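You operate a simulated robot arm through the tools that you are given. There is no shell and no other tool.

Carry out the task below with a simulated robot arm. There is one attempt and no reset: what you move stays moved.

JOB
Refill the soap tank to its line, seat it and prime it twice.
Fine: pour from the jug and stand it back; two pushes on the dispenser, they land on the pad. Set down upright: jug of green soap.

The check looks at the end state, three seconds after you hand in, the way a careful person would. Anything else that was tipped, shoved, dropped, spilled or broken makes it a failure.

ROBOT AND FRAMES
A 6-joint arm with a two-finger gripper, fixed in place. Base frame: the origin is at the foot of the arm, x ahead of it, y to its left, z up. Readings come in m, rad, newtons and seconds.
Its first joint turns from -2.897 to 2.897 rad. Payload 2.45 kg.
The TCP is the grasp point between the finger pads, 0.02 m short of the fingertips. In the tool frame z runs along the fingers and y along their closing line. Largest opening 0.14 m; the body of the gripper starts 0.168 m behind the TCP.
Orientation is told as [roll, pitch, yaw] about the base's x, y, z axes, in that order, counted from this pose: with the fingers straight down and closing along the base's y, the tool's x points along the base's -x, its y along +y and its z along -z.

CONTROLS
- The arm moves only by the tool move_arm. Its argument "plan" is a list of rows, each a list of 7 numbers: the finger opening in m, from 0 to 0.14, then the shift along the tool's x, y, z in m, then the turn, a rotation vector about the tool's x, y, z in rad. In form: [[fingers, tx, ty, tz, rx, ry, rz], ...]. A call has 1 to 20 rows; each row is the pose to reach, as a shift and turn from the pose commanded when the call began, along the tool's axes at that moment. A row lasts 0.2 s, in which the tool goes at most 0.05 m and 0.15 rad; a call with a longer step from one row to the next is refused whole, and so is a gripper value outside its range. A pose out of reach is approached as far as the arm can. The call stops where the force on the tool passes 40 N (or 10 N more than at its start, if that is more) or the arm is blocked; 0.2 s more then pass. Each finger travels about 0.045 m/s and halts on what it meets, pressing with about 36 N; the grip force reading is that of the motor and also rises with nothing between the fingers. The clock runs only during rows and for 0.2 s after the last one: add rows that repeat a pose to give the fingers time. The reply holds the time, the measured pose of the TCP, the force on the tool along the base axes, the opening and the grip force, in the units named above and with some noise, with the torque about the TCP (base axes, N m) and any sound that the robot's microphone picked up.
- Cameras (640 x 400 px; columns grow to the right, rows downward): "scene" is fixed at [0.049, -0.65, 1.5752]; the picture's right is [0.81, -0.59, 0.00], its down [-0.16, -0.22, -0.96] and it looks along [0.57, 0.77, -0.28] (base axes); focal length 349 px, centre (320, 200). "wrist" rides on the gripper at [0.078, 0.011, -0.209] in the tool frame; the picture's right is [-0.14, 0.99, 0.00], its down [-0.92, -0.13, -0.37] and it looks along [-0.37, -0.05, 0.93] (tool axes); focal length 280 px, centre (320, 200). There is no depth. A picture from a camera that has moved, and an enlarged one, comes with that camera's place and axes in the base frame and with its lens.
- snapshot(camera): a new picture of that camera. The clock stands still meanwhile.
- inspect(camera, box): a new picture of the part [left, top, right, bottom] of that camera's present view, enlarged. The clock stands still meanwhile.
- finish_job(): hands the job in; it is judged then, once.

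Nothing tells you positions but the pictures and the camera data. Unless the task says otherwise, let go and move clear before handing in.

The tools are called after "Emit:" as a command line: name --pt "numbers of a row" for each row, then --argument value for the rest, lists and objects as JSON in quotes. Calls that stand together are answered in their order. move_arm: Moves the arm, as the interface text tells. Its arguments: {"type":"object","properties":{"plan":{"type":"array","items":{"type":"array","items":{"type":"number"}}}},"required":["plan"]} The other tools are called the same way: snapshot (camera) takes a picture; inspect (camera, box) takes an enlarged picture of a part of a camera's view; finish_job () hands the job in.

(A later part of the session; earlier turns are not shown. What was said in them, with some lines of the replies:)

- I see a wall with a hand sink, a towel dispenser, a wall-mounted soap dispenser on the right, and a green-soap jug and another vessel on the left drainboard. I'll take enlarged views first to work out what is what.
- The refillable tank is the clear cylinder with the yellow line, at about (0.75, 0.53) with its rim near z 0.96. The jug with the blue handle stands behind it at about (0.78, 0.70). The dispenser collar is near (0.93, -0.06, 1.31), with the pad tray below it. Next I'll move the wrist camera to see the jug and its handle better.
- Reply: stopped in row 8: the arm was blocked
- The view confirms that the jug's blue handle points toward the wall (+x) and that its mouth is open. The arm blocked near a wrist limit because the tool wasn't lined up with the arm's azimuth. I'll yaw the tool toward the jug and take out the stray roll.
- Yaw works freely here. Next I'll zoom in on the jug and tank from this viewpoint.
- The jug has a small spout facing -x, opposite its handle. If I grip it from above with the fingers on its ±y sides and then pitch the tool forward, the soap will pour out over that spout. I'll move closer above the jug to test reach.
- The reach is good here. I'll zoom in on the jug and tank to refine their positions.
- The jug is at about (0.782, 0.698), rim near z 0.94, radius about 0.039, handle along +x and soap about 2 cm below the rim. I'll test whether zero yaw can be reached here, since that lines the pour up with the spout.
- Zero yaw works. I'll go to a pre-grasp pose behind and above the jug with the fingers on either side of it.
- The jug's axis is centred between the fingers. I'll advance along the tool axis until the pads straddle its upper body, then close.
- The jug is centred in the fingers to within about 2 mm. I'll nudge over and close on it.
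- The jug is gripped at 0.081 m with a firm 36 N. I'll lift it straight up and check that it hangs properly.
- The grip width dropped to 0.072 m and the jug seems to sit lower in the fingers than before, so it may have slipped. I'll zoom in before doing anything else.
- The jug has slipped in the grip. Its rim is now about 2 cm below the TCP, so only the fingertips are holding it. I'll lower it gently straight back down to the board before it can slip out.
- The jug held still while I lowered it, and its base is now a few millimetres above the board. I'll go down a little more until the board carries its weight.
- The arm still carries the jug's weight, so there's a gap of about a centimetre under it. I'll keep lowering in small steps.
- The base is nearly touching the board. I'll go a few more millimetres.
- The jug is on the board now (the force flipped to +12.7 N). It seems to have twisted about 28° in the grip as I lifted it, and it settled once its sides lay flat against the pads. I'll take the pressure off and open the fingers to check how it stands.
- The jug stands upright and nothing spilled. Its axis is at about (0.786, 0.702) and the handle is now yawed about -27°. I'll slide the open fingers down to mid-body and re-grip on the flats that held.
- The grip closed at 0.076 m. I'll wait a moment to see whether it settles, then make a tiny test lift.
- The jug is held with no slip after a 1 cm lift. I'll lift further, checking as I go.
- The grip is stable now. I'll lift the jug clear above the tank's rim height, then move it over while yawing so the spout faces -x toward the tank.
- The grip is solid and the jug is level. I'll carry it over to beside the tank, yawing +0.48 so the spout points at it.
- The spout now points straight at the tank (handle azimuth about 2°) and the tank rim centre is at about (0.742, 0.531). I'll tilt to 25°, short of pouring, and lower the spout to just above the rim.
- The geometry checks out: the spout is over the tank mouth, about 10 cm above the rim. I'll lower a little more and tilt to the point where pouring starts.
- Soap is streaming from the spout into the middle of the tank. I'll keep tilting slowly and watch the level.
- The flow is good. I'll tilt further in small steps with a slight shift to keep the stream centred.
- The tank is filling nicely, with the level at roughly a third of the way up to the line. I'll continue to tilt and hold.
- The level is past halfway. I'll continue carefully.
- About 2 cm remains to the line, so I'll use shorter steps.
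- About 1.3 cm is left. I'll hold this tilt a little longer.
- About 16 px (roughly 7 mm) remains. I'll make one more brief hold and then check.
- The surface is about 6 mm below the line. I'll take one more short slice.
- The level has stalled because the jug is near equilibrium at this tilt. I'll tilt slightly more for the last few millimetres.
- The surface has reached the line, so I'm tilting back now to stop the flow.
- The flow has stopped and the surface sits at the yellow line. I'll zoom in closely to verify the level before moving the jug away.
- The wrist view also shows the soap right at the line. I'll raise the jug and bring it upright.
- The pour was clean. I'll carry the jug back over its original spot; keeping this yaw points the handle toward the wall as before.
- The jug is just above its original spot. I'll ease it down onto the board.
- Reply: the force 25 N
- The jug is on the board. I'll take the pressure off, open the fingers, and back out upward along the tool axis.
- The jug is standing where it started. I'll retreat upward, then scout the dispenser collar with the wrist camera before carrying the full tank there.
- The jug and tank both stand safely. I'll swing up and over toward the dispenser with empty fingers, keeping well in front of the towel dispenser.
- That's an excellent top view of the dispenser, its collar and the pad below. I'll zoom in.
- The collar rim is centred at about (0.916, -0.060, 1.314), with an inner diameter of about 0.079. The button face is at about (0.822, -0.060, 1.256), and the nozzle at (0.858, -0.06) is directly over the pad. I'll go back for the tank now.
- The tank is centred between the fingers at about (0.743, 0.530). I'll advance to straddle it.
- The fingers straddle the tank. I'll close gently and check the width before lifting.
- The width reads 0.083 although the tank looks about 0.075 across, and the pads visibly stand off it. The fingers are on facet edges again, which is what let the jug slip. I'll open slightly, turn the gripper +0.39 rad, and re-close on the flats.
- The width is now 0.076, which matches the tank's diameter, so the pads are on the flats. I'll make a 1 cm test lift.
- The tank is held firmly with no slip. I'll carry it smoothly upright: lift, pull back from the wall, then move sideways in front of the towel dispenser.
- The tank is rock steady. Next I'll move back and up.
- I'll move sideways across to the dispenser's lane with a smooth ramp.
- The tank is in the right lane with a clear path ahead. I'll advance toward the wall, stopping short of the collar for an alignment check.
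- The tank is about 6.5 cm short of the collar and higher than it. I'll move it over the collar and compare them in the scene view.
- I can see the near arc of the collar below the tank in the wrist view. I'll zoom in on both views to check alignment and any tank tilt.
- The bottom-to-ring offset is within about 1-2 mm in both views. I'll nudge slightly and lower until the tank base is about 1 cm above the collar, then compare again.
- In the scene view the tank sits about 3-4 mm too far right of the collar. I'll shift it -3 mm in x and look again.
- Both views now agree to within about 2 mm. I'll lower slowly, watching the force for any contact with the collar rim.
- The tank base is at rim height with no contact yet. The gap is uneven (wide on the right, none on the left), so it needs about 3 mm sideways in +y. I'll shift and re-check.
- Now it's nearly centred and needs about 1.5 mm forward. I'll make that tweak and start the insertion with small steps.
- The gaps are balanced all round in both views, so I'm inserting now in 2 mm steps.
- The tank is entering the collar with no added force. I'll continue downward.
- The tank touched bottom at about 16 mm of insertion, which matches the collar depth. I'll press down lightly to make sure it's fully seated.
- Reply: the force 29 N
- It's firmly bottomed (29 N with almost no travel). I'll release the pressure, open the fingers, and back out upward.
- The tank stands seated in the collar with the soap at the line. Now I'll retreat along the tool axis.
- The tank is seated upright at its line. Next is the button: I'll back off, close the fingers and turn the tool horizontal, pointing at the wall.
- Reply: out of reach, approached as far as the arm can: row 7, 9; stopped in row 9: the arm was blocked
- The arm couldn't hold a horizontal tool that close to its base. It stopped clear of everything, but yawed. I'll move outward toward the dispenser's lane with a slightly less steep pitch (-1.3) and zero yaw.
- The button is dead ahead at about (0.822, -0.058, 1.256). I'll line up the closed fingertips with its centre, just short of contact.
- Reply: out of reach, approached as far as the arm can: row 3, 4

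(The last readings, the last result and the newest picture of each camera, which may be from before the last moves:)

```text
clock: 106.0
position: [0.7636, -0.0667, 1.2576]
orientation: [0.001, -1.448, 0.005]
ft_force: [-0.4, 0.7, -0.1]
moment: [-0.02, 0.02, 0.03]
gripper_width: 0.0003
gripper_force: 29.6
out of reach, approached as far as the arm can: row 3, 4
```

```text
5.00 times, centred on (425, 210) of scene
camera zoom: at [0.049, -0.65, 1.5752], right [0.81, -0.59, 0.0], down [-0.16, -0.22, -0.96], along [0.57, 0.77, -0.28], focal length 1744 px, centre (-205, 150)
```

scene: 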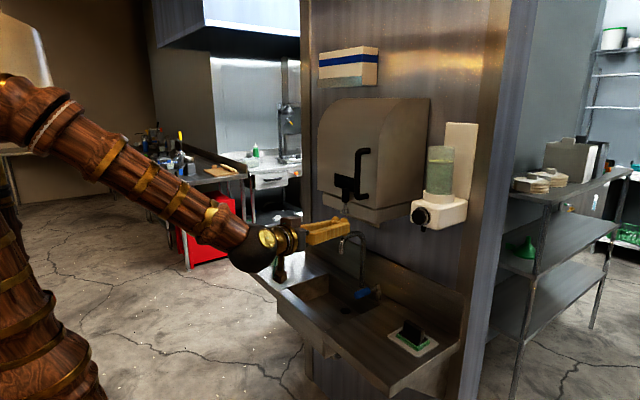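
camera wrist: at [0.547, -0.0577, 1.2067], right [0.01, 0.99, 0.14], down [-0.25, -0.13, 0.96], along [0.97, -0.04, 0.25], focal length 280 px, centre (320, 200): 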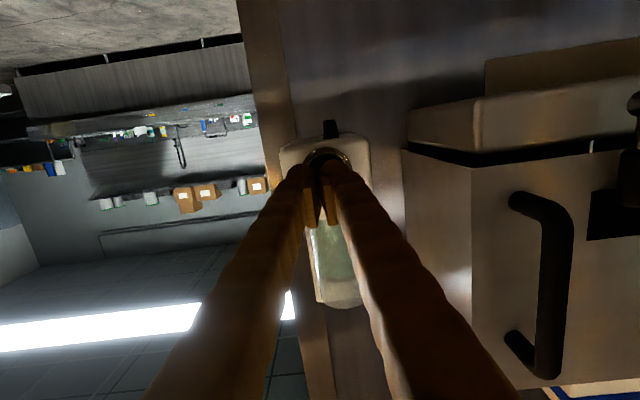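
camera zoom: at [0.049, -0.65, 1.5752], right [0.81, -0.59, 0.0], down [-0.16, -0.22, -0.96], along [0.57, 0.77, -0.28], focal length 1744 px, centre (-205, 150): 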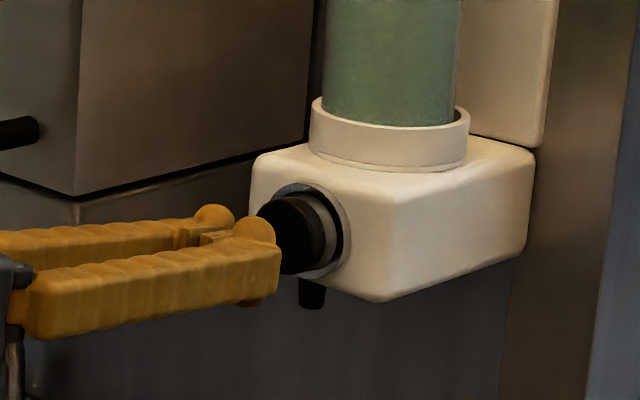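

The pitch is right at the arm's limit there and y drifted. I'll relax the pitch to about -1.35 to get exact tracking back.

Emit:
move_arm --pt "0.0 0 0 0 0 0.05 0" --pt "0.0 0 0 0 0 0.1 0" --pt "0.0 0 0 0 0 0.1 0"

Emit:
snapshot --camera "wrist"

Emit:
inspect --camera "scene" --box '[380, 170, 470, 250]'

```text
clock: 106.8
position: [0.7647, -0.0662, 1.2591]
orientation: [-0.001, -1.349, -0.002]
ft_force: [0.2, -1.1, -0.2]
moment: [0.01, -0.01, -0.02]
gripper_width: 0.0
gripper_force: 29.6
```

```text
taken
camera wrist: at [0.5435, -0.0551, 1.2286], right [0.03, 0.99, 0.13], down [-0.16, -0.13, 0.98], along [0.99, -0.05, 0.15], focal length 280 px, centre (320, 200)
```

wrist: 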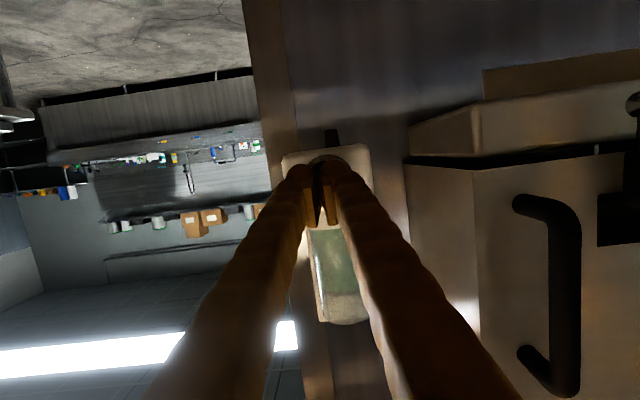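

```text
5.00 times, centred on (425, 210) of scene
camera zoom: at [0.049, -0.65, 1.5752], right [0.81, -0.59, 0.0], down [-0.16, -0.22, -0.96], along [0.57, 0.77, -0.28], focal length 1744 px, centre (-205, 150)
```

zoom: 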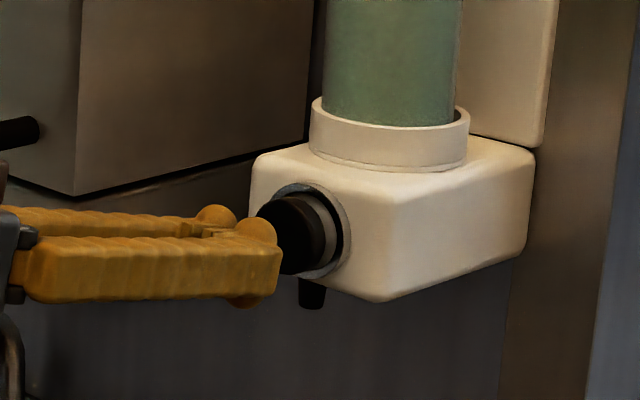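

Emit:
move_arm --pt "0.0 0.0015 0.004 0.0003 0 0 0" --pt "0.0 0.0029 0.008 0.0007 0 0 0" --pt "0.0 0.0029 0.008 0.0007 0 0 0"

Emit:
inspect --camera "wrist" --box '[260, 110, 390, 210]'

Emit:
inspect --camera "scene" --box '[380, 170, 470, 250]'

```text
clock: 107.6
position: [0.7644, -0.0597, 1.2555]
orientation: [-0.005, -1.348, -0.001]
ft_force: [0.0, 0.1, 0.0]
moment: [0.01, 0.0, 0.01]
gripper_width: 0.0
gripper_force: 29.3
```

```text
4.00 times, centred on (325, 160) of wrist
camera zoom: at [0.5433, -0.0476, 1.2251], right [0.03, 0.99, 0.13], down [-0.16, -0.13, 0.98], along [0.99, -0.05, 0.15], focal length 1122 px, centre (300, 360)
```

zoom: 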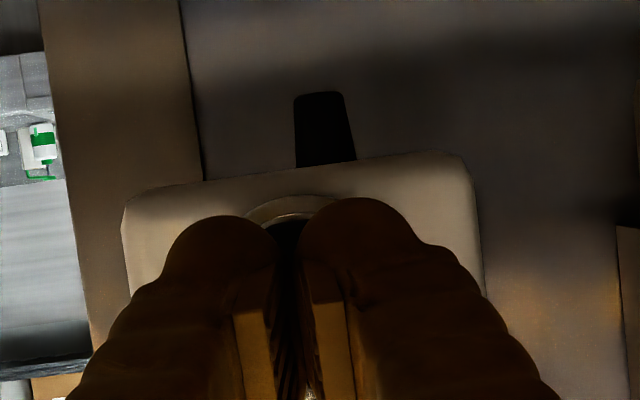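

```text
5.00 times, centred on (425, 210) of scene
camera zoom: at [0.049, -0.65, 1.5752], right [0.81, -0.59, 0.0], down [-0.16, -0.22, -0.96], along [0.57, 0.77, -0.28], focal length 1744 px, centre (-205, 150)
```

zoom: 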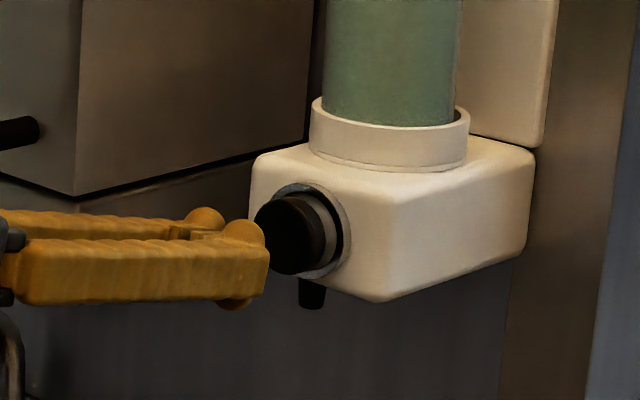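

The fingertips are centred on the button. I'll approach to light contact first.

Emit:
move_arm --pt "0.0 -0.0022 0 0.0098 0 0 0" --pt "0.0 -0.0044 0 0.0195 0 0 0" --pt "0.0 -0.0055 0 0.0244 0 0 0" --pt "0.0 -0.0055 0 0.0244 0 0 0"

Emit:
inspect --camera "scene" --box '[395, 180, 455, 240]'

```text
clock: 108.6
position: [0.7899, -0.0605, 1.2552]
orientation: [0.001, -1.349, 0.0]
ft_force: [0.5, -0.1, -0.5]
moment: [0.02, 0.01, -0.03]
gripper_width: 0.0002
gripper_force: 29.5
```

```text
6.67 times, centred on (425, 210) of scene
camera zoom: at [0.049, -0.65, 1.5752], right [0.81, -0.59, 0.0], down [-0.16, -0.22, -0.96], along [0.57, 0.77, -0.28], focal length 2326 px, centre (-380, 133)
```

zoom: 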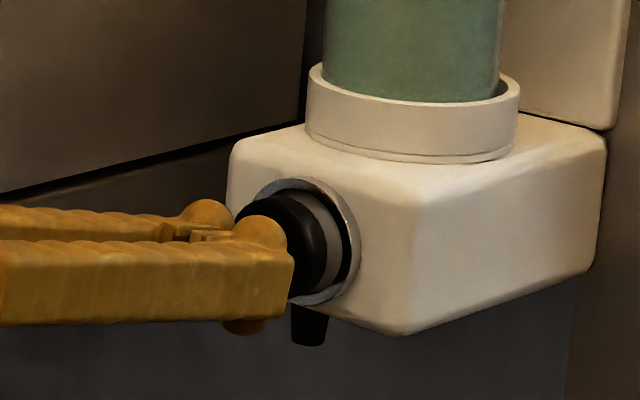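

No contact yet. I'll ease forward onto the button in small steps.

Emit:
move_arm --pt "0.0 -0.0006 0 0.0024 0 0 0" --pt "0.0 -0.0011 0 0.0049 0 0 0" --pt "0.0 -0.0018 0 0.0078 0 0 0" --pt "0.0 -0.0018 0 0.0078 0 0 0"

Emit:
inspect --camera "scene" --box '[395, 180, 455, 240]'

```text
clock: 109.6
position: [0.7971, -0.0597, 1.256]
orientation: [0.002, -1.349, 0.001]
ft_force: [-0.3, 0.8, -0.3]
moment: [0.02, 0.03, 0.01]
gripper_width: 0.0
gripper_force: 29.0
```

```text
6.67 times, centred on (425, 210) of scene
camera zoom: at [0.049, -0.65, 1.5752], right [0.81, -0.59, 0.0], down [-0.16, -0.22, -0.96], along [0.57, 0.77, -0.28], focal length 2326 px, centre (-380, 133)
```

zoom: 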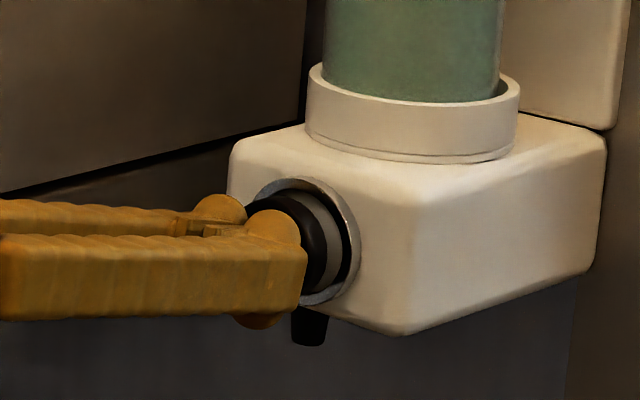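

Emit:
move_arm --pt "0.0 -0.0006 0 0.0024 0 0 0" --pt "0.0 -0.0011 0 0.0049 0 0 0" --pt "0.0 -0.0011 0 0.0049 0 0 0"

Emit:
inspect --camera "scene" --box '[395, 180, 455, 240]'

```text
clock: 110.4
position: [0.8025, -0.0598, 1.2551]
orientation: [0.003, -1.348, 0.001]
ft_force: [0.0, 0.9, 0.7]
moment: [-0.02, -0.01, 0.03]
gripper_width: 0.0059
gripper_force: 29.3
```

```text
6.67 times, centred on (425, 210) of scene
camera zoom: at [0.049, -0.65, 1.5752], right [0.81, -0.59, 0.0], down [-0.16, -0.22, -0.96], along [0.57, 0.77, -0.28], focal length 2326 px, centre (-380, 133)
```

zoom: 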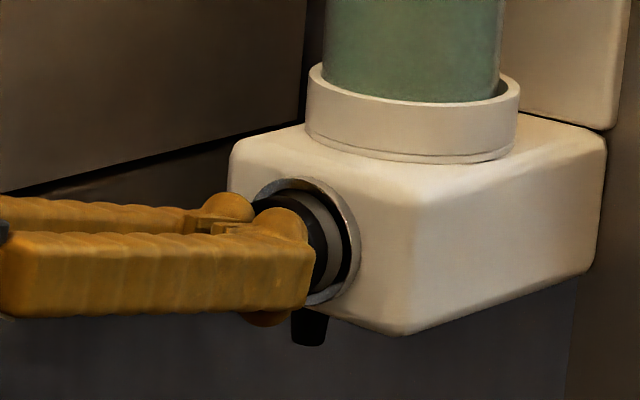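

The finger gap went from 0 to 6 mm, so something is touching between the tips. I'll check before pushing further.

Emit:
inspect --camera "wrist" --box '[260, 110, 390, 210]'

Emit:
move_arm --pt "0.0 0 0 0 0 0 0"

Emit:
inspect --camera "scene" --box '[410, 190, 440, 220]'

```text
4.00 times, centred on (325, 160) of wrist
camera zoom: at [0.5815, -0.0492, 1.2259], right [0.03, 0.99, 0.13], down [-0.16, -0.13, 0.98], along [0.99, -0.05, 0.15], focal length 1122 px, centre (300, 360)
```

zoom: 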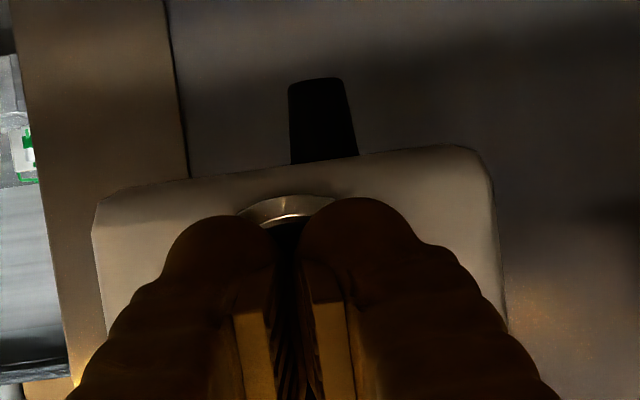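

```text
clock: 110.8
position: [0.8021, -0.0598, 1.2554]
orientation: [0.002, -1.35, 0.001]
ft_force: [-0.4, 0.4, 0.9]
moment: [0.0, -0.02, -0.03]
gripper_width: 0.0062
gripper_force: 29.3
```

```text
13.33 times, centred on (425, 205) of scene
camera zoom: at [0.049, -0.65, 1.5752], right [0.81, -0.59, 0.0], down [-0.16, -0.22, -0.96], along [0.57, 0.77, -0.28], focal length 4651 px, centre (-1080, 133)
```

zoom: 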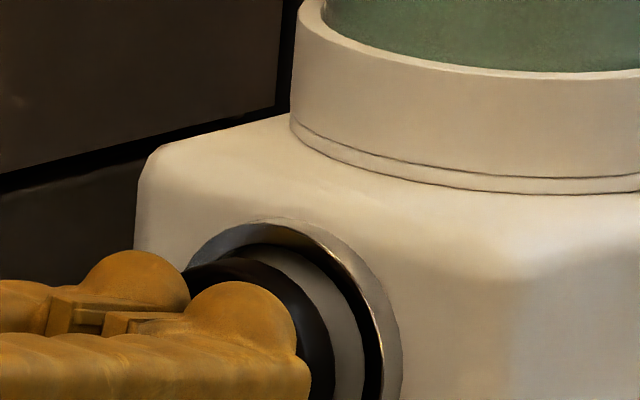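

The button is wedging the two fingertips apart instead of being pressed. I'll back off and push with a single finger: open the gripper and shift sideways so one fingertip faces the button and the other passes clear of the housing.

Emit:
move_arm --pt "0.0 0.0022 0 -0.0098 0 0 0" --pt "0.0 0.0066 0 -0.0293 0 0 0" --pt "0.0 0.0088 0 -0.039 0 0 0" --pt "0.0 0.0088 0 -0.039 0 0 0"

Emit:
inspect --camera "wrist" --box '[260, 110, 390, 210]'

Emit:
inspect --camera "scene" --box '[395, 180, 455, 240]'

```text
clock: 111.8
position: [0.7625, -0.0581, 1.2555]
orientation: [-0.001, -1.349, 0.001]
ft_force: [0.2, -0.5, 0.6]
moment: [0.0, 0.04, -0.01]
gripper_width: 0.0
gripper_force: 29.3
```

```text
4.00 times, centred on (325, 160) of wrist
camera zoom: at [0.5413, -0.0467, 1.2261], right [0.03, 0.99, 0.13], down [-0.16, -0.13, 0.98], along [0.99, -0.05, 0.15], focal length 1122 px, centre (300, 360)
```

zoom: 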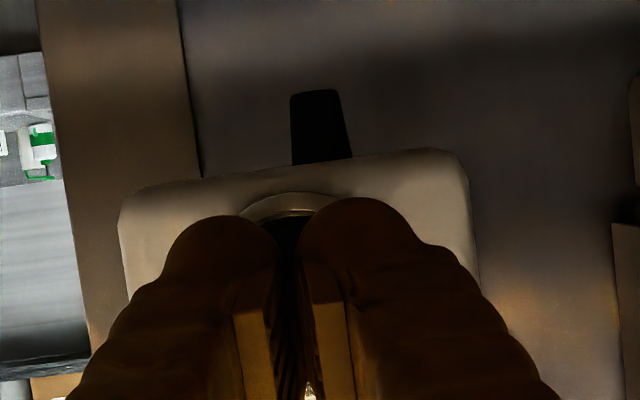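

```text
6.67 times, centred on (425, 210) of scene
camera zoom: at [0.049, -0.65, 1.5752], right [0.81, -0.59, 0.0], down [-0.16, -0.22, -0.96], along [0.57, 0.77, -0.28], focal length 2326 px, centre (-380, 133)
```

zoom: 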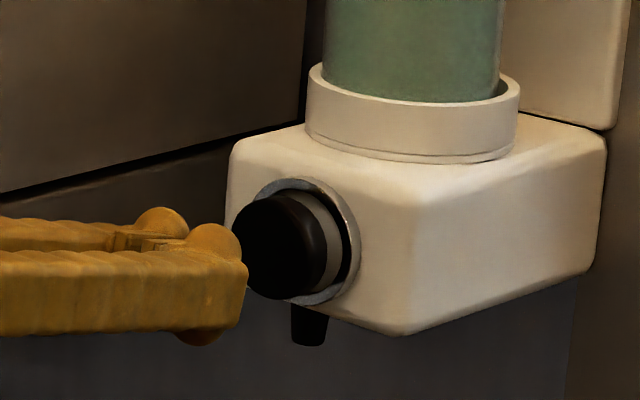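

The button springs free and nothing was dispensed. I'll open to 6 cm and shift so the +y fingertip lines up with the button centre.

Emit:
move_arm --pt "0.02 0 0 0 0 0 0" --pt "0.04 0 0 0 0 0 0" --pt "0.06 0.002 -0.0123 0.0004 0 0 0" --pt "0.06 0.0039 -0.0247 0.0009 0 0 0" --pt "0.06 0.0059 -0.037 0.0013 0 0 0" --pt "0.06 0.0059 -0.037 0.0013 0 0 0"

Emit:
snapshot --camera "wrist"

Emit:
inspect --camera "scene" --box '[385, 180, 455, 240]'

Emit:
inspect --camera "scene" --box '[380, 300, 450, 370]'

```text
clock: 113.2
position: [0.7619, -0.0951, 1.2498]
orientation: [-0.004, -1.349, 0.001]
ft_force: [0.1, 0.1, -0.5]
moment: [0.0, 0.0, -0.01]
gripper_width: 0.0597
gripper_force: 0.1
```

```text
taken
camera wrist: at [0.5418, -0.0837, 1.2192], right [0.03, 0.99, 0.13], down [-0.16, -0.13, 0.98], along [0.99, -0.05, 0.15], focal length 280 px, centre (320, 200)
```

wrist: 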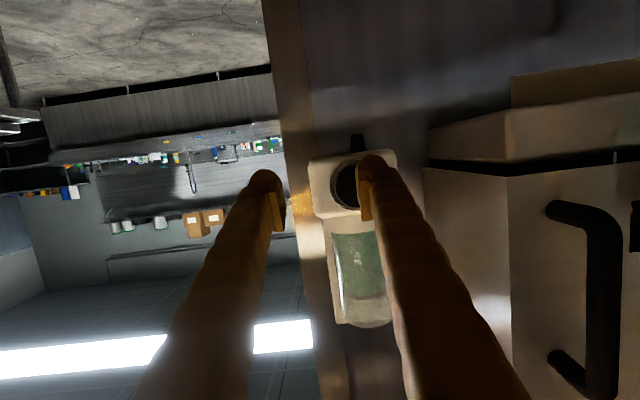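

```text
6.67 times, centred on (420, 210) of scene
camera zoom: at [0.049, -0.65, 1.5752], right [0.81, -0.59, 0.0], down [-0.16, -0.22, -0.96], along [0.57, 0.77, -0.28], focal length 2326 px, centre (-347, 133)
```

zoom: 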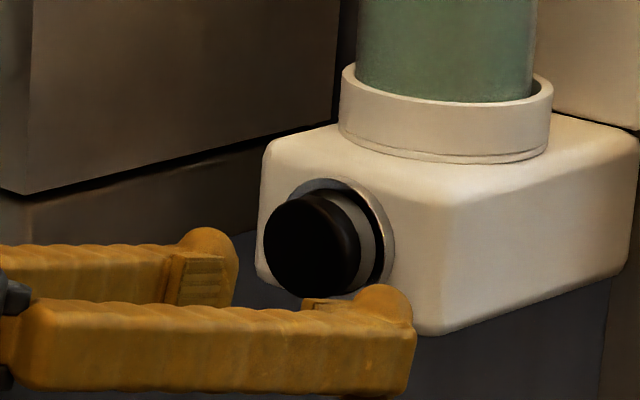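

```text
5.71 times, centred on (415, 335) of scene
camera zoom: at [0.049, -0.65, 1.5752], right [0.81, -0.59, 0.0], down [-0.16, -0.22, -0.96], along [0.57, 0.77, -0.28], focal length 1993 px, centre (-223, -571)
```

zoom: 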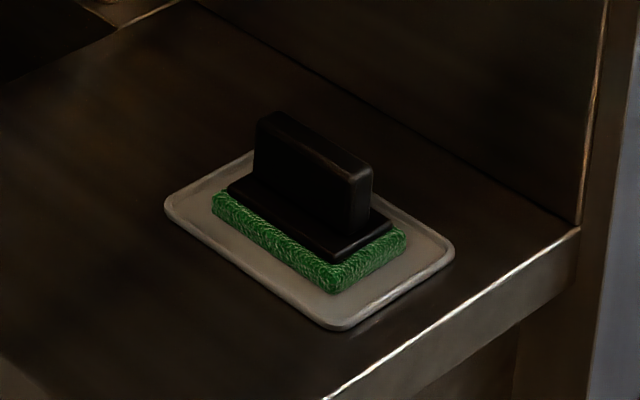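

Emit:
inspect --camera "wrist" --box '[300, 130, 420, 230]'

```text
4.00 times, centred on (360, 180) of wrist
camera zoom: at [0.5418, -0.0837, 1.2192], right [0.03, 0.99, 0.13], down [-0.16, -0.13, 0.98], along [0.99, -0.05, 0.15], focal length 1122 px, centre (160, 280)
```

zoom: 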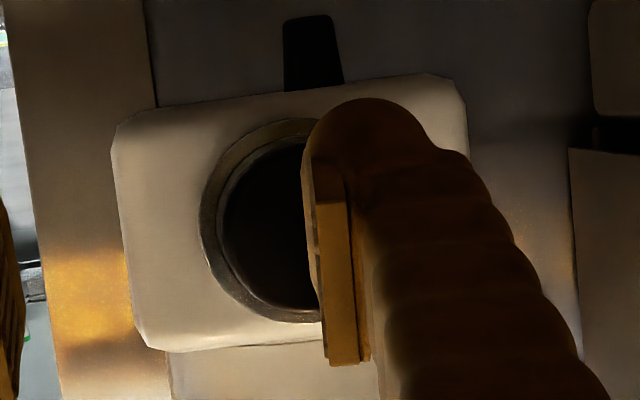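

The button centre is at about (0.822, -0.061, 1.254). I'll fine-tune the finger position and move to just before contact.

Emit:
move_arm --pt "0.06 -0.0022 -0.003 0.0098 0 0 0" --pt "0.06 -0.0044 -0.003 0.0195 0 0 0" --pt "0.06 -0.0066 -0.003 0.0293 0 0 0" --pt "0.06 -0.0066 -0.003 0.0293 0 0 0"

Emit:
inspect --camera "scene" --box '[395, 180, 455, 240]'

Emit:
inspect --camera "wrist" --box '[300, 130, 420, 230]'

```text
clock: 114.2
position: [0.7933, -0.0978, 1.2494]
orientation: [-0.003, -1.35, 0.0]
ft_force: [0.3, -0.1, -0.8]
moment: [0.0, 0.0, -0.03]
gripper_width: 0.0602
gripper_force: 0.1
```

```text
6.67 times, centred on (425, 210) of scene
camera zoom: at [0.049, -0.65, 1.5752], right [0.81, -0.59, 0.0], down [-0.16, -0.22, -0.96], along [0.57, 0.77, -0.28], focal length 2326 px, centre (-380, 133)
```

zoom: 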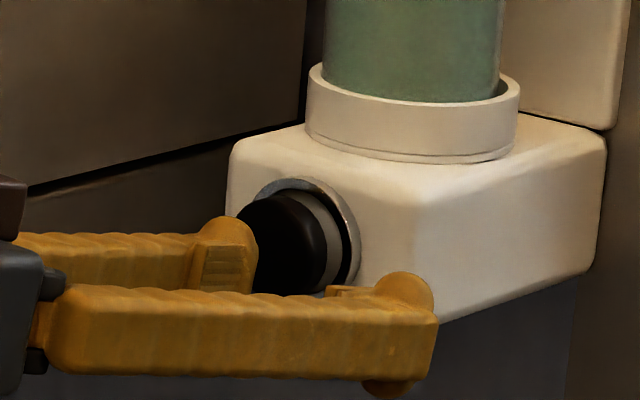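

```text
4.00 times, centred on (360, 180) of wrist
camera zoom: at [0.5721, -0.0864, 1.2189], right [0.03, 0.99, 0.13], down [-0.16, -0.13, 0.98], along [0.99, -0.05, 0.15], focal length 1122 px, centre (160, 280)
```

zoom: 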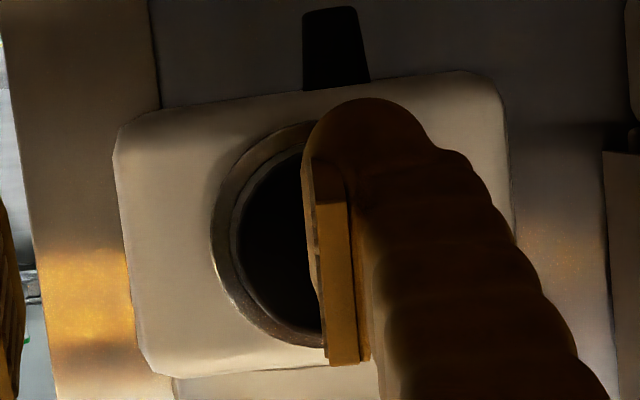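

Emit:
move_arm --pt "0.06 -0.0007 0 0.0029 0 0 0" --pt "0.06 -0.0013 0 0.0059 0 0 0" --pt "0.06 -0.002 0 0.0088 0 0 0" --pt "0.06 -0.002 0 0.0088 0 0 0"

Emit:
inspect --camera "scene" --box '[395, 180, 455, 240]'

```text
clock: 115.2
position: [0.8019, -0.0992, 1.2499]
orientation: [-0.003, -1.349, 0.001]
ft_force: [1.0, 0.2, -0.5]
moment: [0.01, -0.01, 0.01]
gripper_width: 0.06
gripper_force: 0.1
```

```text
6.67 times, centred on (425, 210) of scene
camera zoom: at [0.049, -0.65, 1.5752], right [0.81, -0.59, 0.0], down [-0.16, -0.22, -0.96], along [0.57, 0.77, -0.28], focal length 2326 px, centre (-380, 133)
```

zoom: 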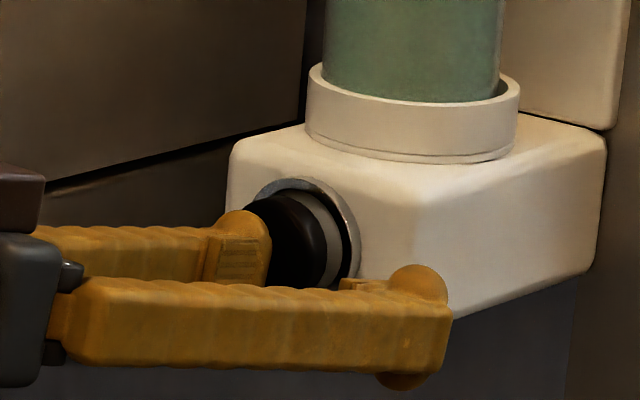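

Emit:
move_arm --pt "0.06 -0.0007 0 0.0029 0 0 0" --pt "0.06 -0.0013 0 0.0059 0 0 0" --pt "0.06 -0.0013 0 0.0059 0 0 0"

Emit:
inspect --camera "scene" --box '[395, 180, 455, 240]'

```text
clock: 116.0
position: [0.8078, -0.0988, 1.2504]
orientation: [-0.005, -1.35, 0.0]
ft_force: [-3.1, 1.6, -0.1]
moment: [0.0, -0.03, 0.11]
gripper_width: 0.0607
gripper_force: 0.1
```

```text
6.67 times, centred on (425, 210) of scene
camera zoom: at [0.049, -0.65, 1.5752], right [0.81, -0.59, 0.0], down [-0.16, -0.22, -0.96], along [0.57, 0.77, -0.28], focal length 2326 px, centre (-380, 133)
```

zoom: 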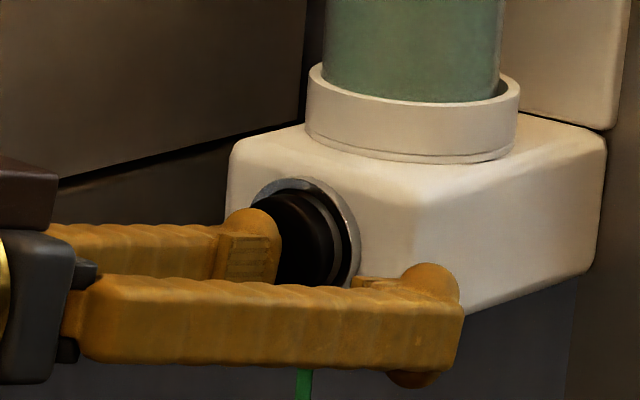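

Contact at 3 N, and green soap is coming out of the nozzle, so the first push is under way. I'll complete the stroke gently and look at where it lands.

Emit:
move_arm --pt "0.06 -0.0007 0 0.0029 0 0 0" --pt "0.06 -0.0013 0 0.0059 0 0 0" --pt "0.06 -0.0013 0 0.0059 0 0 0"

Emit:
inspect --camera "scene" --box '[395, 180, 455, 240]'

Emit:
inspect --camera "scene" --box '[380, 290, 450, 370]'

```text
clock: 116.8
position: [0.8142, -0.0996, 1.2498]
orientation: [-0.004, -1.349, 0.003]
ft_force: [-4.7, 0.0, 2.8]
moment: [0.06, -0.09, 0.21]
gripper_width: 0.0604
gripper_force: 0.0
```

```text
6.67 times, centred on (425, 210) of scene
camera zoom: at [0.049, -0.65, 1.5752], right [0.81, -0.59, 0.0], down [-0.16, -0.22, -0.96], along [0.57, 0.77, -0.28], focal length 2326 px, centre (-380, 133)
```

zoom: 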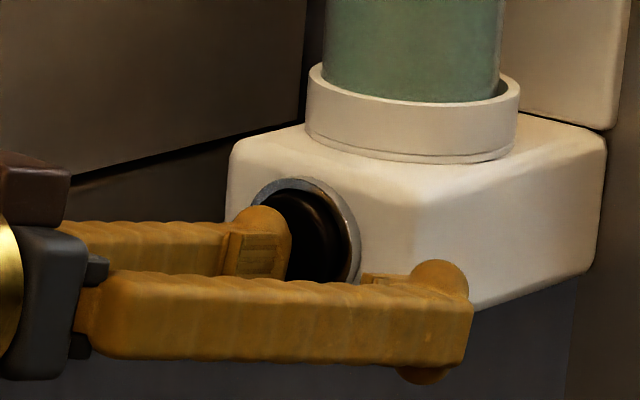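

```text
5.00 times, centred on (415, 330) of scene
camera zoom: at [0.049, -0.65, 1.5752], right [0.81, -0.59, 0.0], down [-0.16, -0.22, -0.96], along [0.57, 0.77, -0.28], focal length 1744 px, centre (-155, -450)
```

zoom: 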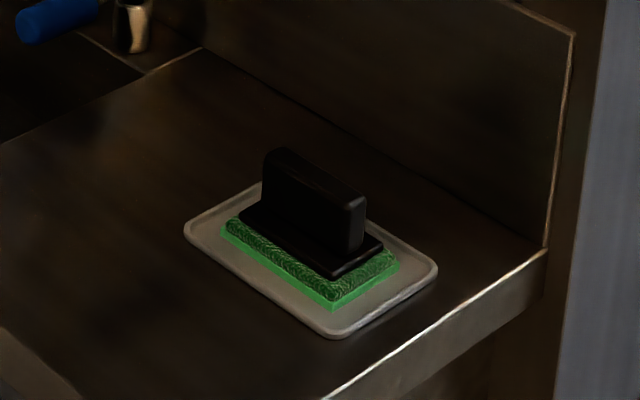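

The dose landed on the pad and the button is fully in. I'll release it completely.

Emit:
move_arm --pt "0.06 0.0011 0 -0.0049 0 0 0" --pt "0.06 0.0033 0 -0.0146 0 0 0" --pt "0.06 0.0055 0 -0.0244 0 0 0" --pt "0.06 0.0066 0 -0.0293 0 0 0" --pt "0.06 0.0066 0 -0.0293 0 0 0"

Emit:
inspect --camera "scene" --box '[395, 180, 455, 240]'

Emit:
inspect --camera "scene" --box '[385, 310, 445, 360]'

```text
clock: 118.0
position: [0.7832, -0.0976, 1.2519]
orientation: [-0.003, -1.348, 0.0]
ft_force: [-0.5, 0.7, -0.6]
moment: [0.03, -0.02, 0.0]
gripper_width: 0.06
gripper_force: 0.0
```

```text
6.67 times, centred on (425, 210) of scene
camera zoom: at [0.049, -0.65, 1.5752], right [0.81, -0.59, 0.0], down [-0.16, -0.22, -0.96], along [0.57, 0.77, -0.28], focal length 2326 px, centre (-380, 133)
```

zoom: 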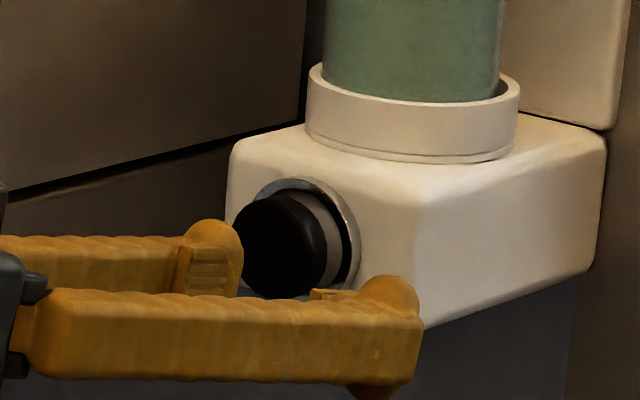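

```text
8.00 times, centred on (415, 335) of scene
camera zoom: at [0.049, -0.65, 1.5752], right [0.81, -0.59, 0.0], down [-0.16, -0.22, -0.96], along [0.57, 0.77, -0.28], focal length 2791 px, centre (-440, -880)
```

zoom: 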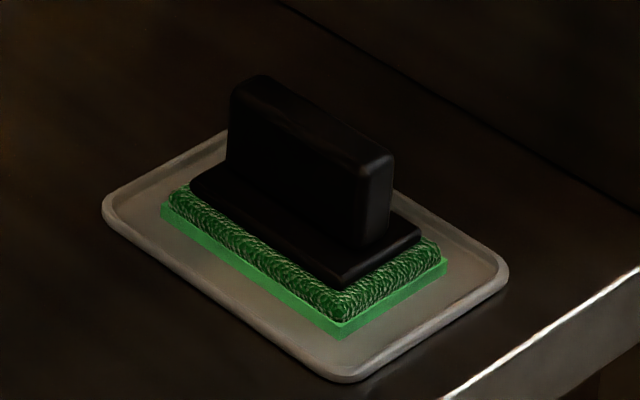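

The first push is complete and the button has sprung back. Now the second push, with the same motion.

Emit:
move_arm --pt "0.06 -0.0022 0 0.0098 0 0 0" --pt "0.06 -0.0033 0 0.0146 0 0 0" --pt "0.06 -0.004 0 0.0176 0 0 0" --pt "0.06 -0.0046 0 0.0205 0 0 0" --pt "0.06 -0.0053 0 0.0234 0 0 0" --pt "0.06 -0.006 0 0.0264 0 0 0" --pt "0.06 -0.0066 0 0.0293 0 0 0" --pt "0.06 -0.0066 0 0.0293 0 0 0"

Emit:
inspect --camera "scene" --box '[395, 180, 455, 240]'

Emit:
inspect --camera "scene" --box '[385, 310, 445, 360]'

```text
clock: 119.8
position: [0.8128, -0.0992, 1.2495]
orientation: [-0.005, -1.351, -0.001]
ft_force: [-4.9, 1.2, -1.0]
moment: [-0.04, -0.04, 0.26]
gripper_width: 0.061
gripper_force: 0.7
```

```text
6.67 times, centred on (425, 210) of scene
camera zoom: at [0.049, -0.65, 1.5752], right [0.81, -0.59, 0.0], down [-0.16, -0.22, -0.96], along [0.57, 0.77, -0.28], focal length 2326 px, centre (-380, 133)
```

zoom: 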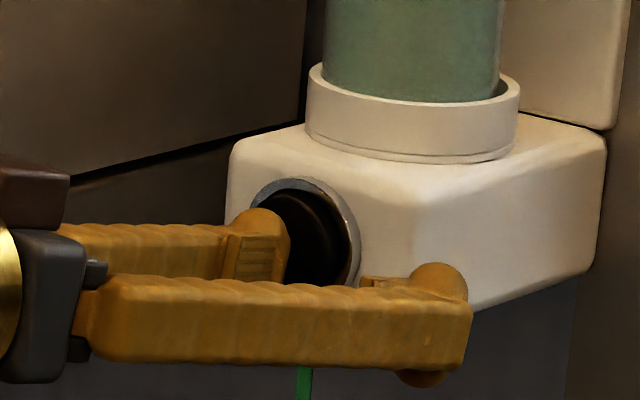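

```text
8.00 times, centred on (415, 335) of scene
camera zoom: at [0.049, -0.65, 1.5752], right [0.81, -0.59, 0.0], down [-0.16, -0.22, -0.96], along [0.57, 0.77, -0.28], focal length 2791 px, centre (-440, -880)
```

zoom: 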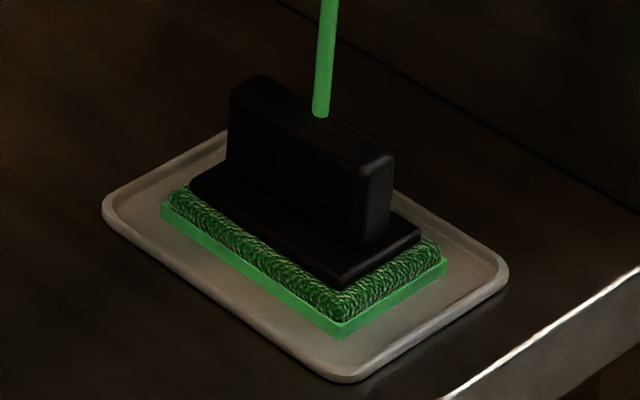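

The second dose is flowing straight onto the pad. I'll hold briefly so it finishes, then release the button completely and back off.

Emit:
move_arm --pt "0.06 0 0 0 0 0 0" --pt "0.06 0 0 0 0 0 0"

Emit:
inspect --camera "scene" --box '[385, 310, 445, 360]'

Emit:
move_arm --pt "0.06 0.0011 0 -0.0049 0 0 0" --pt "0.06 0.0033 0 -0.0146 0 0 0" --pt "0.06 0.0055 0 -0.0244 0 0 0" --pt "0.06 0.0077 0 -0.0341 0 0 0" --pt "0.06 0.011 0 -0.0488 0 0 0" --pt "0.06 0.011 0 -0.0488 0 0 0"

Emit:
inspect --camera "scene" --box '[385, 130, 475, 250]'

Emit:
inspect --camera "scene" --box '[340, 280, 480, 400]'

```text
clock: 120.4
position: [0.8134, -0.0983, 1.2495]
orientation: [-0.004, -1.349, 0.0]
ft_force: [-4.4, 1.0, -1.1]
moment: [-0.06, -0.02, 0.25]
gripper_width: 0.0607
gripper_force: 1.0
```

```text
8.00 times, centred on (415, 335) of scene
camera zoom: at [0.049, -0.65, 1.5752], right [0.81, -0.59, 0.0], down [-0.16, -0.22, -0.96], along [0.57, 0.77, -0.28], focal length 2791 px, centre (-440, -880)
```

zoom: 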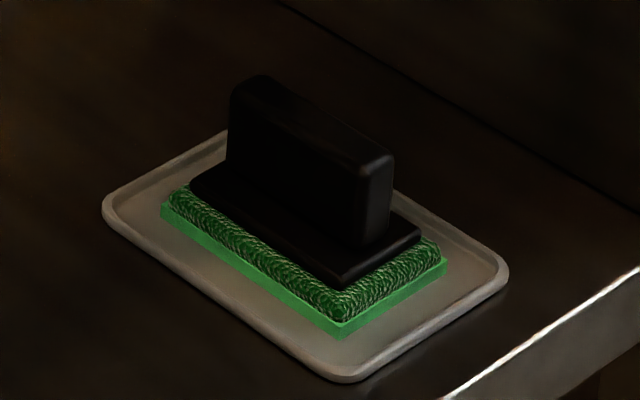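

```text
clock: 121.8
position: [0.7634, -0.0983, 1.2492]
orientation: [-0.003, -1.35, 0.002]
ft_force: [0.6, 0.0, 0.2]
moment: [-0.02, -0.01, 0.01]
gripper_width: 0.0601
gripper_force: 0.0
```

```text
3.33 times, centred on (430, 190) of scene
camera zoom: at [0.049, -0.65, 1.5752], right [0.81, -0.59, 0.0], down [-0.16, -0.22, -0.96], along [0.57, 0.77, -0.28], focal length 1163 px, centre (-47, 233)
```

zoom: 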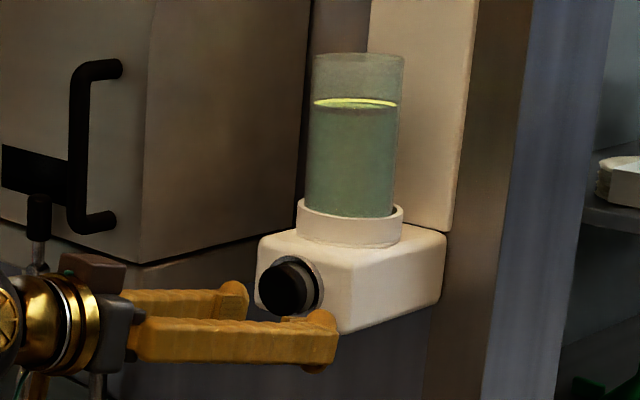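

```text
3.33 times, centred on (410, 340) of scene
camera zoom: at [0.049, -0.65, 1.5752], right [0.81, -0.59, 0.0], down [-0.16, -0.22, -0.96], along [0.57, 0.77, -0.28], focal length 1163 px, centre (20, -267)
```

zoom: 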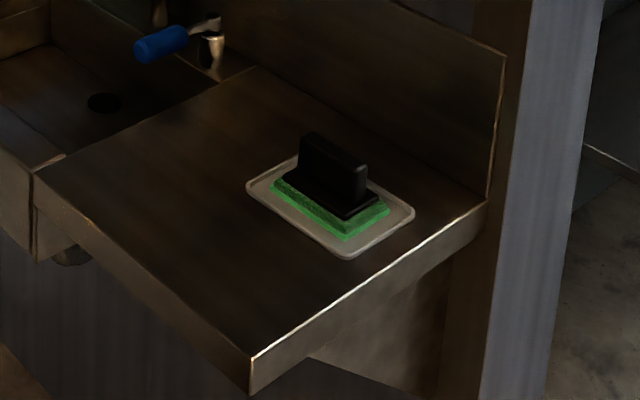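

Both pushes are done and the button is released. I'll check the tank level and the jug closely before retreating.

Emit:
inspect --camera "scene" --box '[425, 140, 460, 175]'

Emit:
inspect --camera "scene" --box '[250, 220, 320, 280]'

```text
11.43 times, centred on (442, 158) of scene
camera zoom: at [0.049, -0.65, 1.5752], right [0.81, -0.59, 0.0], down [-0.16, -0.22, -0.96], along [0.57, 0.77, -0.28], focal length 3987 px, centre (-1080, 686)
```

zoom: 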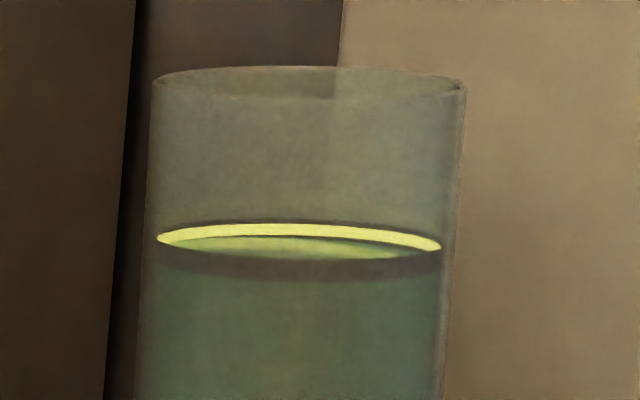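

```text
6.67 times, centred on (285, 250) of scene
camera zoom: at [0.049, -0.65, 1.5752], right [0.81, -0.59, 0.0], down [-0.16, -0.22, -0.96], along [0.57, 0.77, -0.28], focal length 2326 px, centre (553, -133)
```

zoom: 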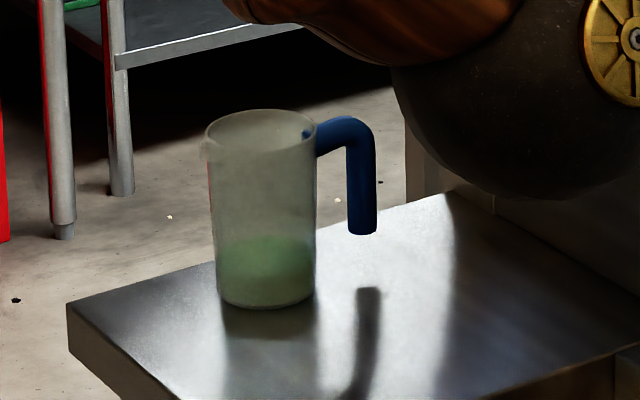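

The soap surface sits at the line, and the jug stands upright in its place. I'll move the arm clear, up and away from the wall.

Emit:
move_arm --pt "0.06 -0.0303 0 -0.0171 0 0.125 0" --pt "0.06 -0.0607 0 -0.0341 0 0.25 0" --pt "0.06 -0.091 0 -0.0512 0 0.375 0" --pt "0.06 -0.1213 0 -0.0682 0 0.5 0" --pt "0.06 -0.1517 0 -0.0853 0 0.625 0" --pt "0.06 -0.182 0 -0.1023 0 0.75 0"

Emit:
snapshot --camera "scene"

Emit:
snapshot --camera "wrist"

```text
clock: 123.4
position: [0.7102, -0.0592, 1.4601]
orientation: [0.177, -0.621, -0.093]
ft_force: [0.6, -0.1, -0.7]
moment: [0.02, 0.02, 0.04]
gripper_width: 0.0601
gripper_force: 0.0
out of reach, approached as far as the arm can: row 2
stopped in row 6: the arm was blocked; the commanded pose is now the measured one
```

```text
taken
```

scene: 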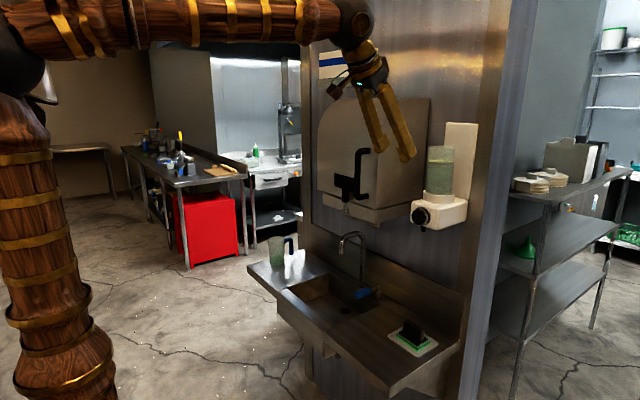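

```text
taken
camera wrist: at [0.5246, -0.0678, 1.5836], right [0.1, 0.97, 0.22], down [0.53, -0.24, 0.81], along [0.84, 0.04, -0.54], focal length 280 px, centre (320, 200)
```

wrist: 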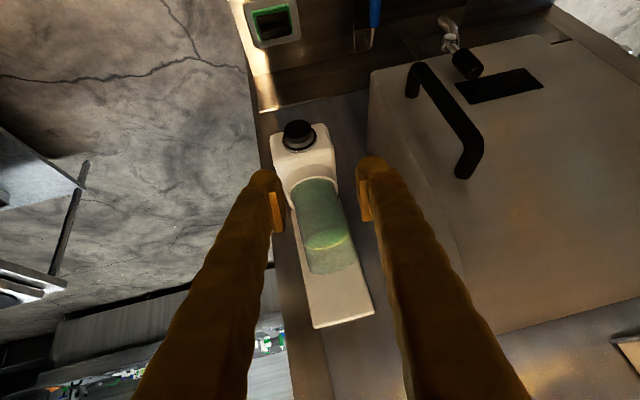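

The arm stopped at a joint limit with no contact, and everything on the wall is undisturbed. I'll back away a bit more along the tool axis and take a last look around.

Emit:
move_arm --pt "0.06 0 0 -0.035 0 0 0" --pt "0.06 0 0 -0.07 0 0 0" --pt "0.06 0 0 -0.105 0 0 0" --pt "0.06 0 0 -0.14 0 0 0"

Emit:
snapshot --camera "scene"

Emit:
inspect --camera "scene" --box '[240, 200, 480, 400]'

Emit:
inspect --camera "scene" --box '[400, 110, 490, 240]'

```text
clock: 124.4
position: [0.6283, -0.0768, 1.5711]
orientation: [0.178, -0.62, -0.092]
ft_force: [0.5, -0.8, 0.6]
moment: [0.02, 0.02, 0.05]
gripper_width: 0.06
gripper_force: 0.0
```

```text
taken
```

scene: 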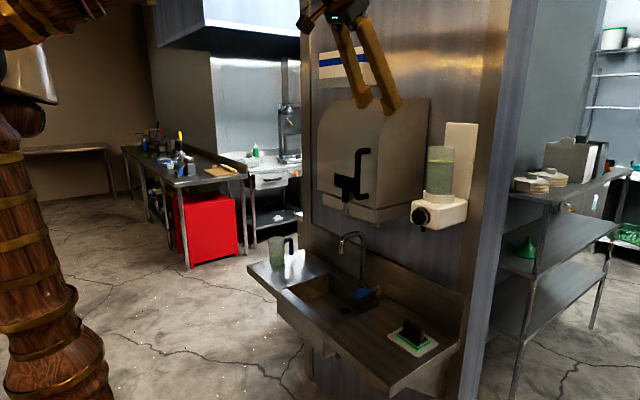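

```text
2.00 times, centred on (360, 300) of scene
camera zoom: at [0.049, -0.65, 1.5752], right [0.81, -0.59, 0.0], down [-0.16, -0.22, -0.96], along [0.57, 0.77, -0.28], focal length 698 px, centre (240, 0)
```

zoom: 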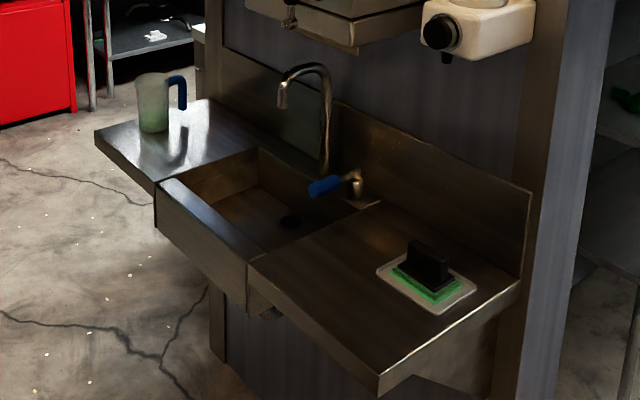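

```text
3.08 times, centred on (445, 175) of scene
camera zoom: at [0.049, -0.65, 1.5752], right [0.81, -0.59, 0.0], down [-0.16, -0.22, -0.96], along [0.57, 0.77, -0.28], focal length 1073 px, centre (-65, 277)
```

zoom: 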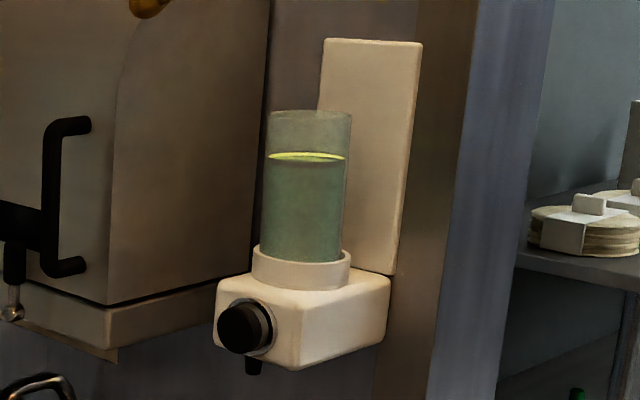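

The tank is filled to its line and seated in the dispenser. Both pushes landed on the pad, the jug stands upright where it was, and the arm is clear with empty fingers. Nothing is spilled or disturbed, so I'm handing the job in.

Emit:
finish_job

```text
The job is handed in.
```

The job is handed in. The tank is filled to its yellow line and seated in the dispenser collar. Two pushes on the button put both doses on the pad.

- **Jug:** it stands upright where it started, with its handle toward the wall. It slipped about 6 cm in the fingers on the first lift, but I lowered it back to the board without spilling and gripped it again.
- **Tank:** after the two pushes the soap still reads at the line. The tank bottomed out about 16 mm into the collar and did not move when pressed.
- **Dispenser:** my first approach to the button only touched it and dispensed nothing, so just the two pushes count.
- **Surroundings:** the last pictures show nothing tipped or spilled. The arm is clear of everything and the gripper is empty.
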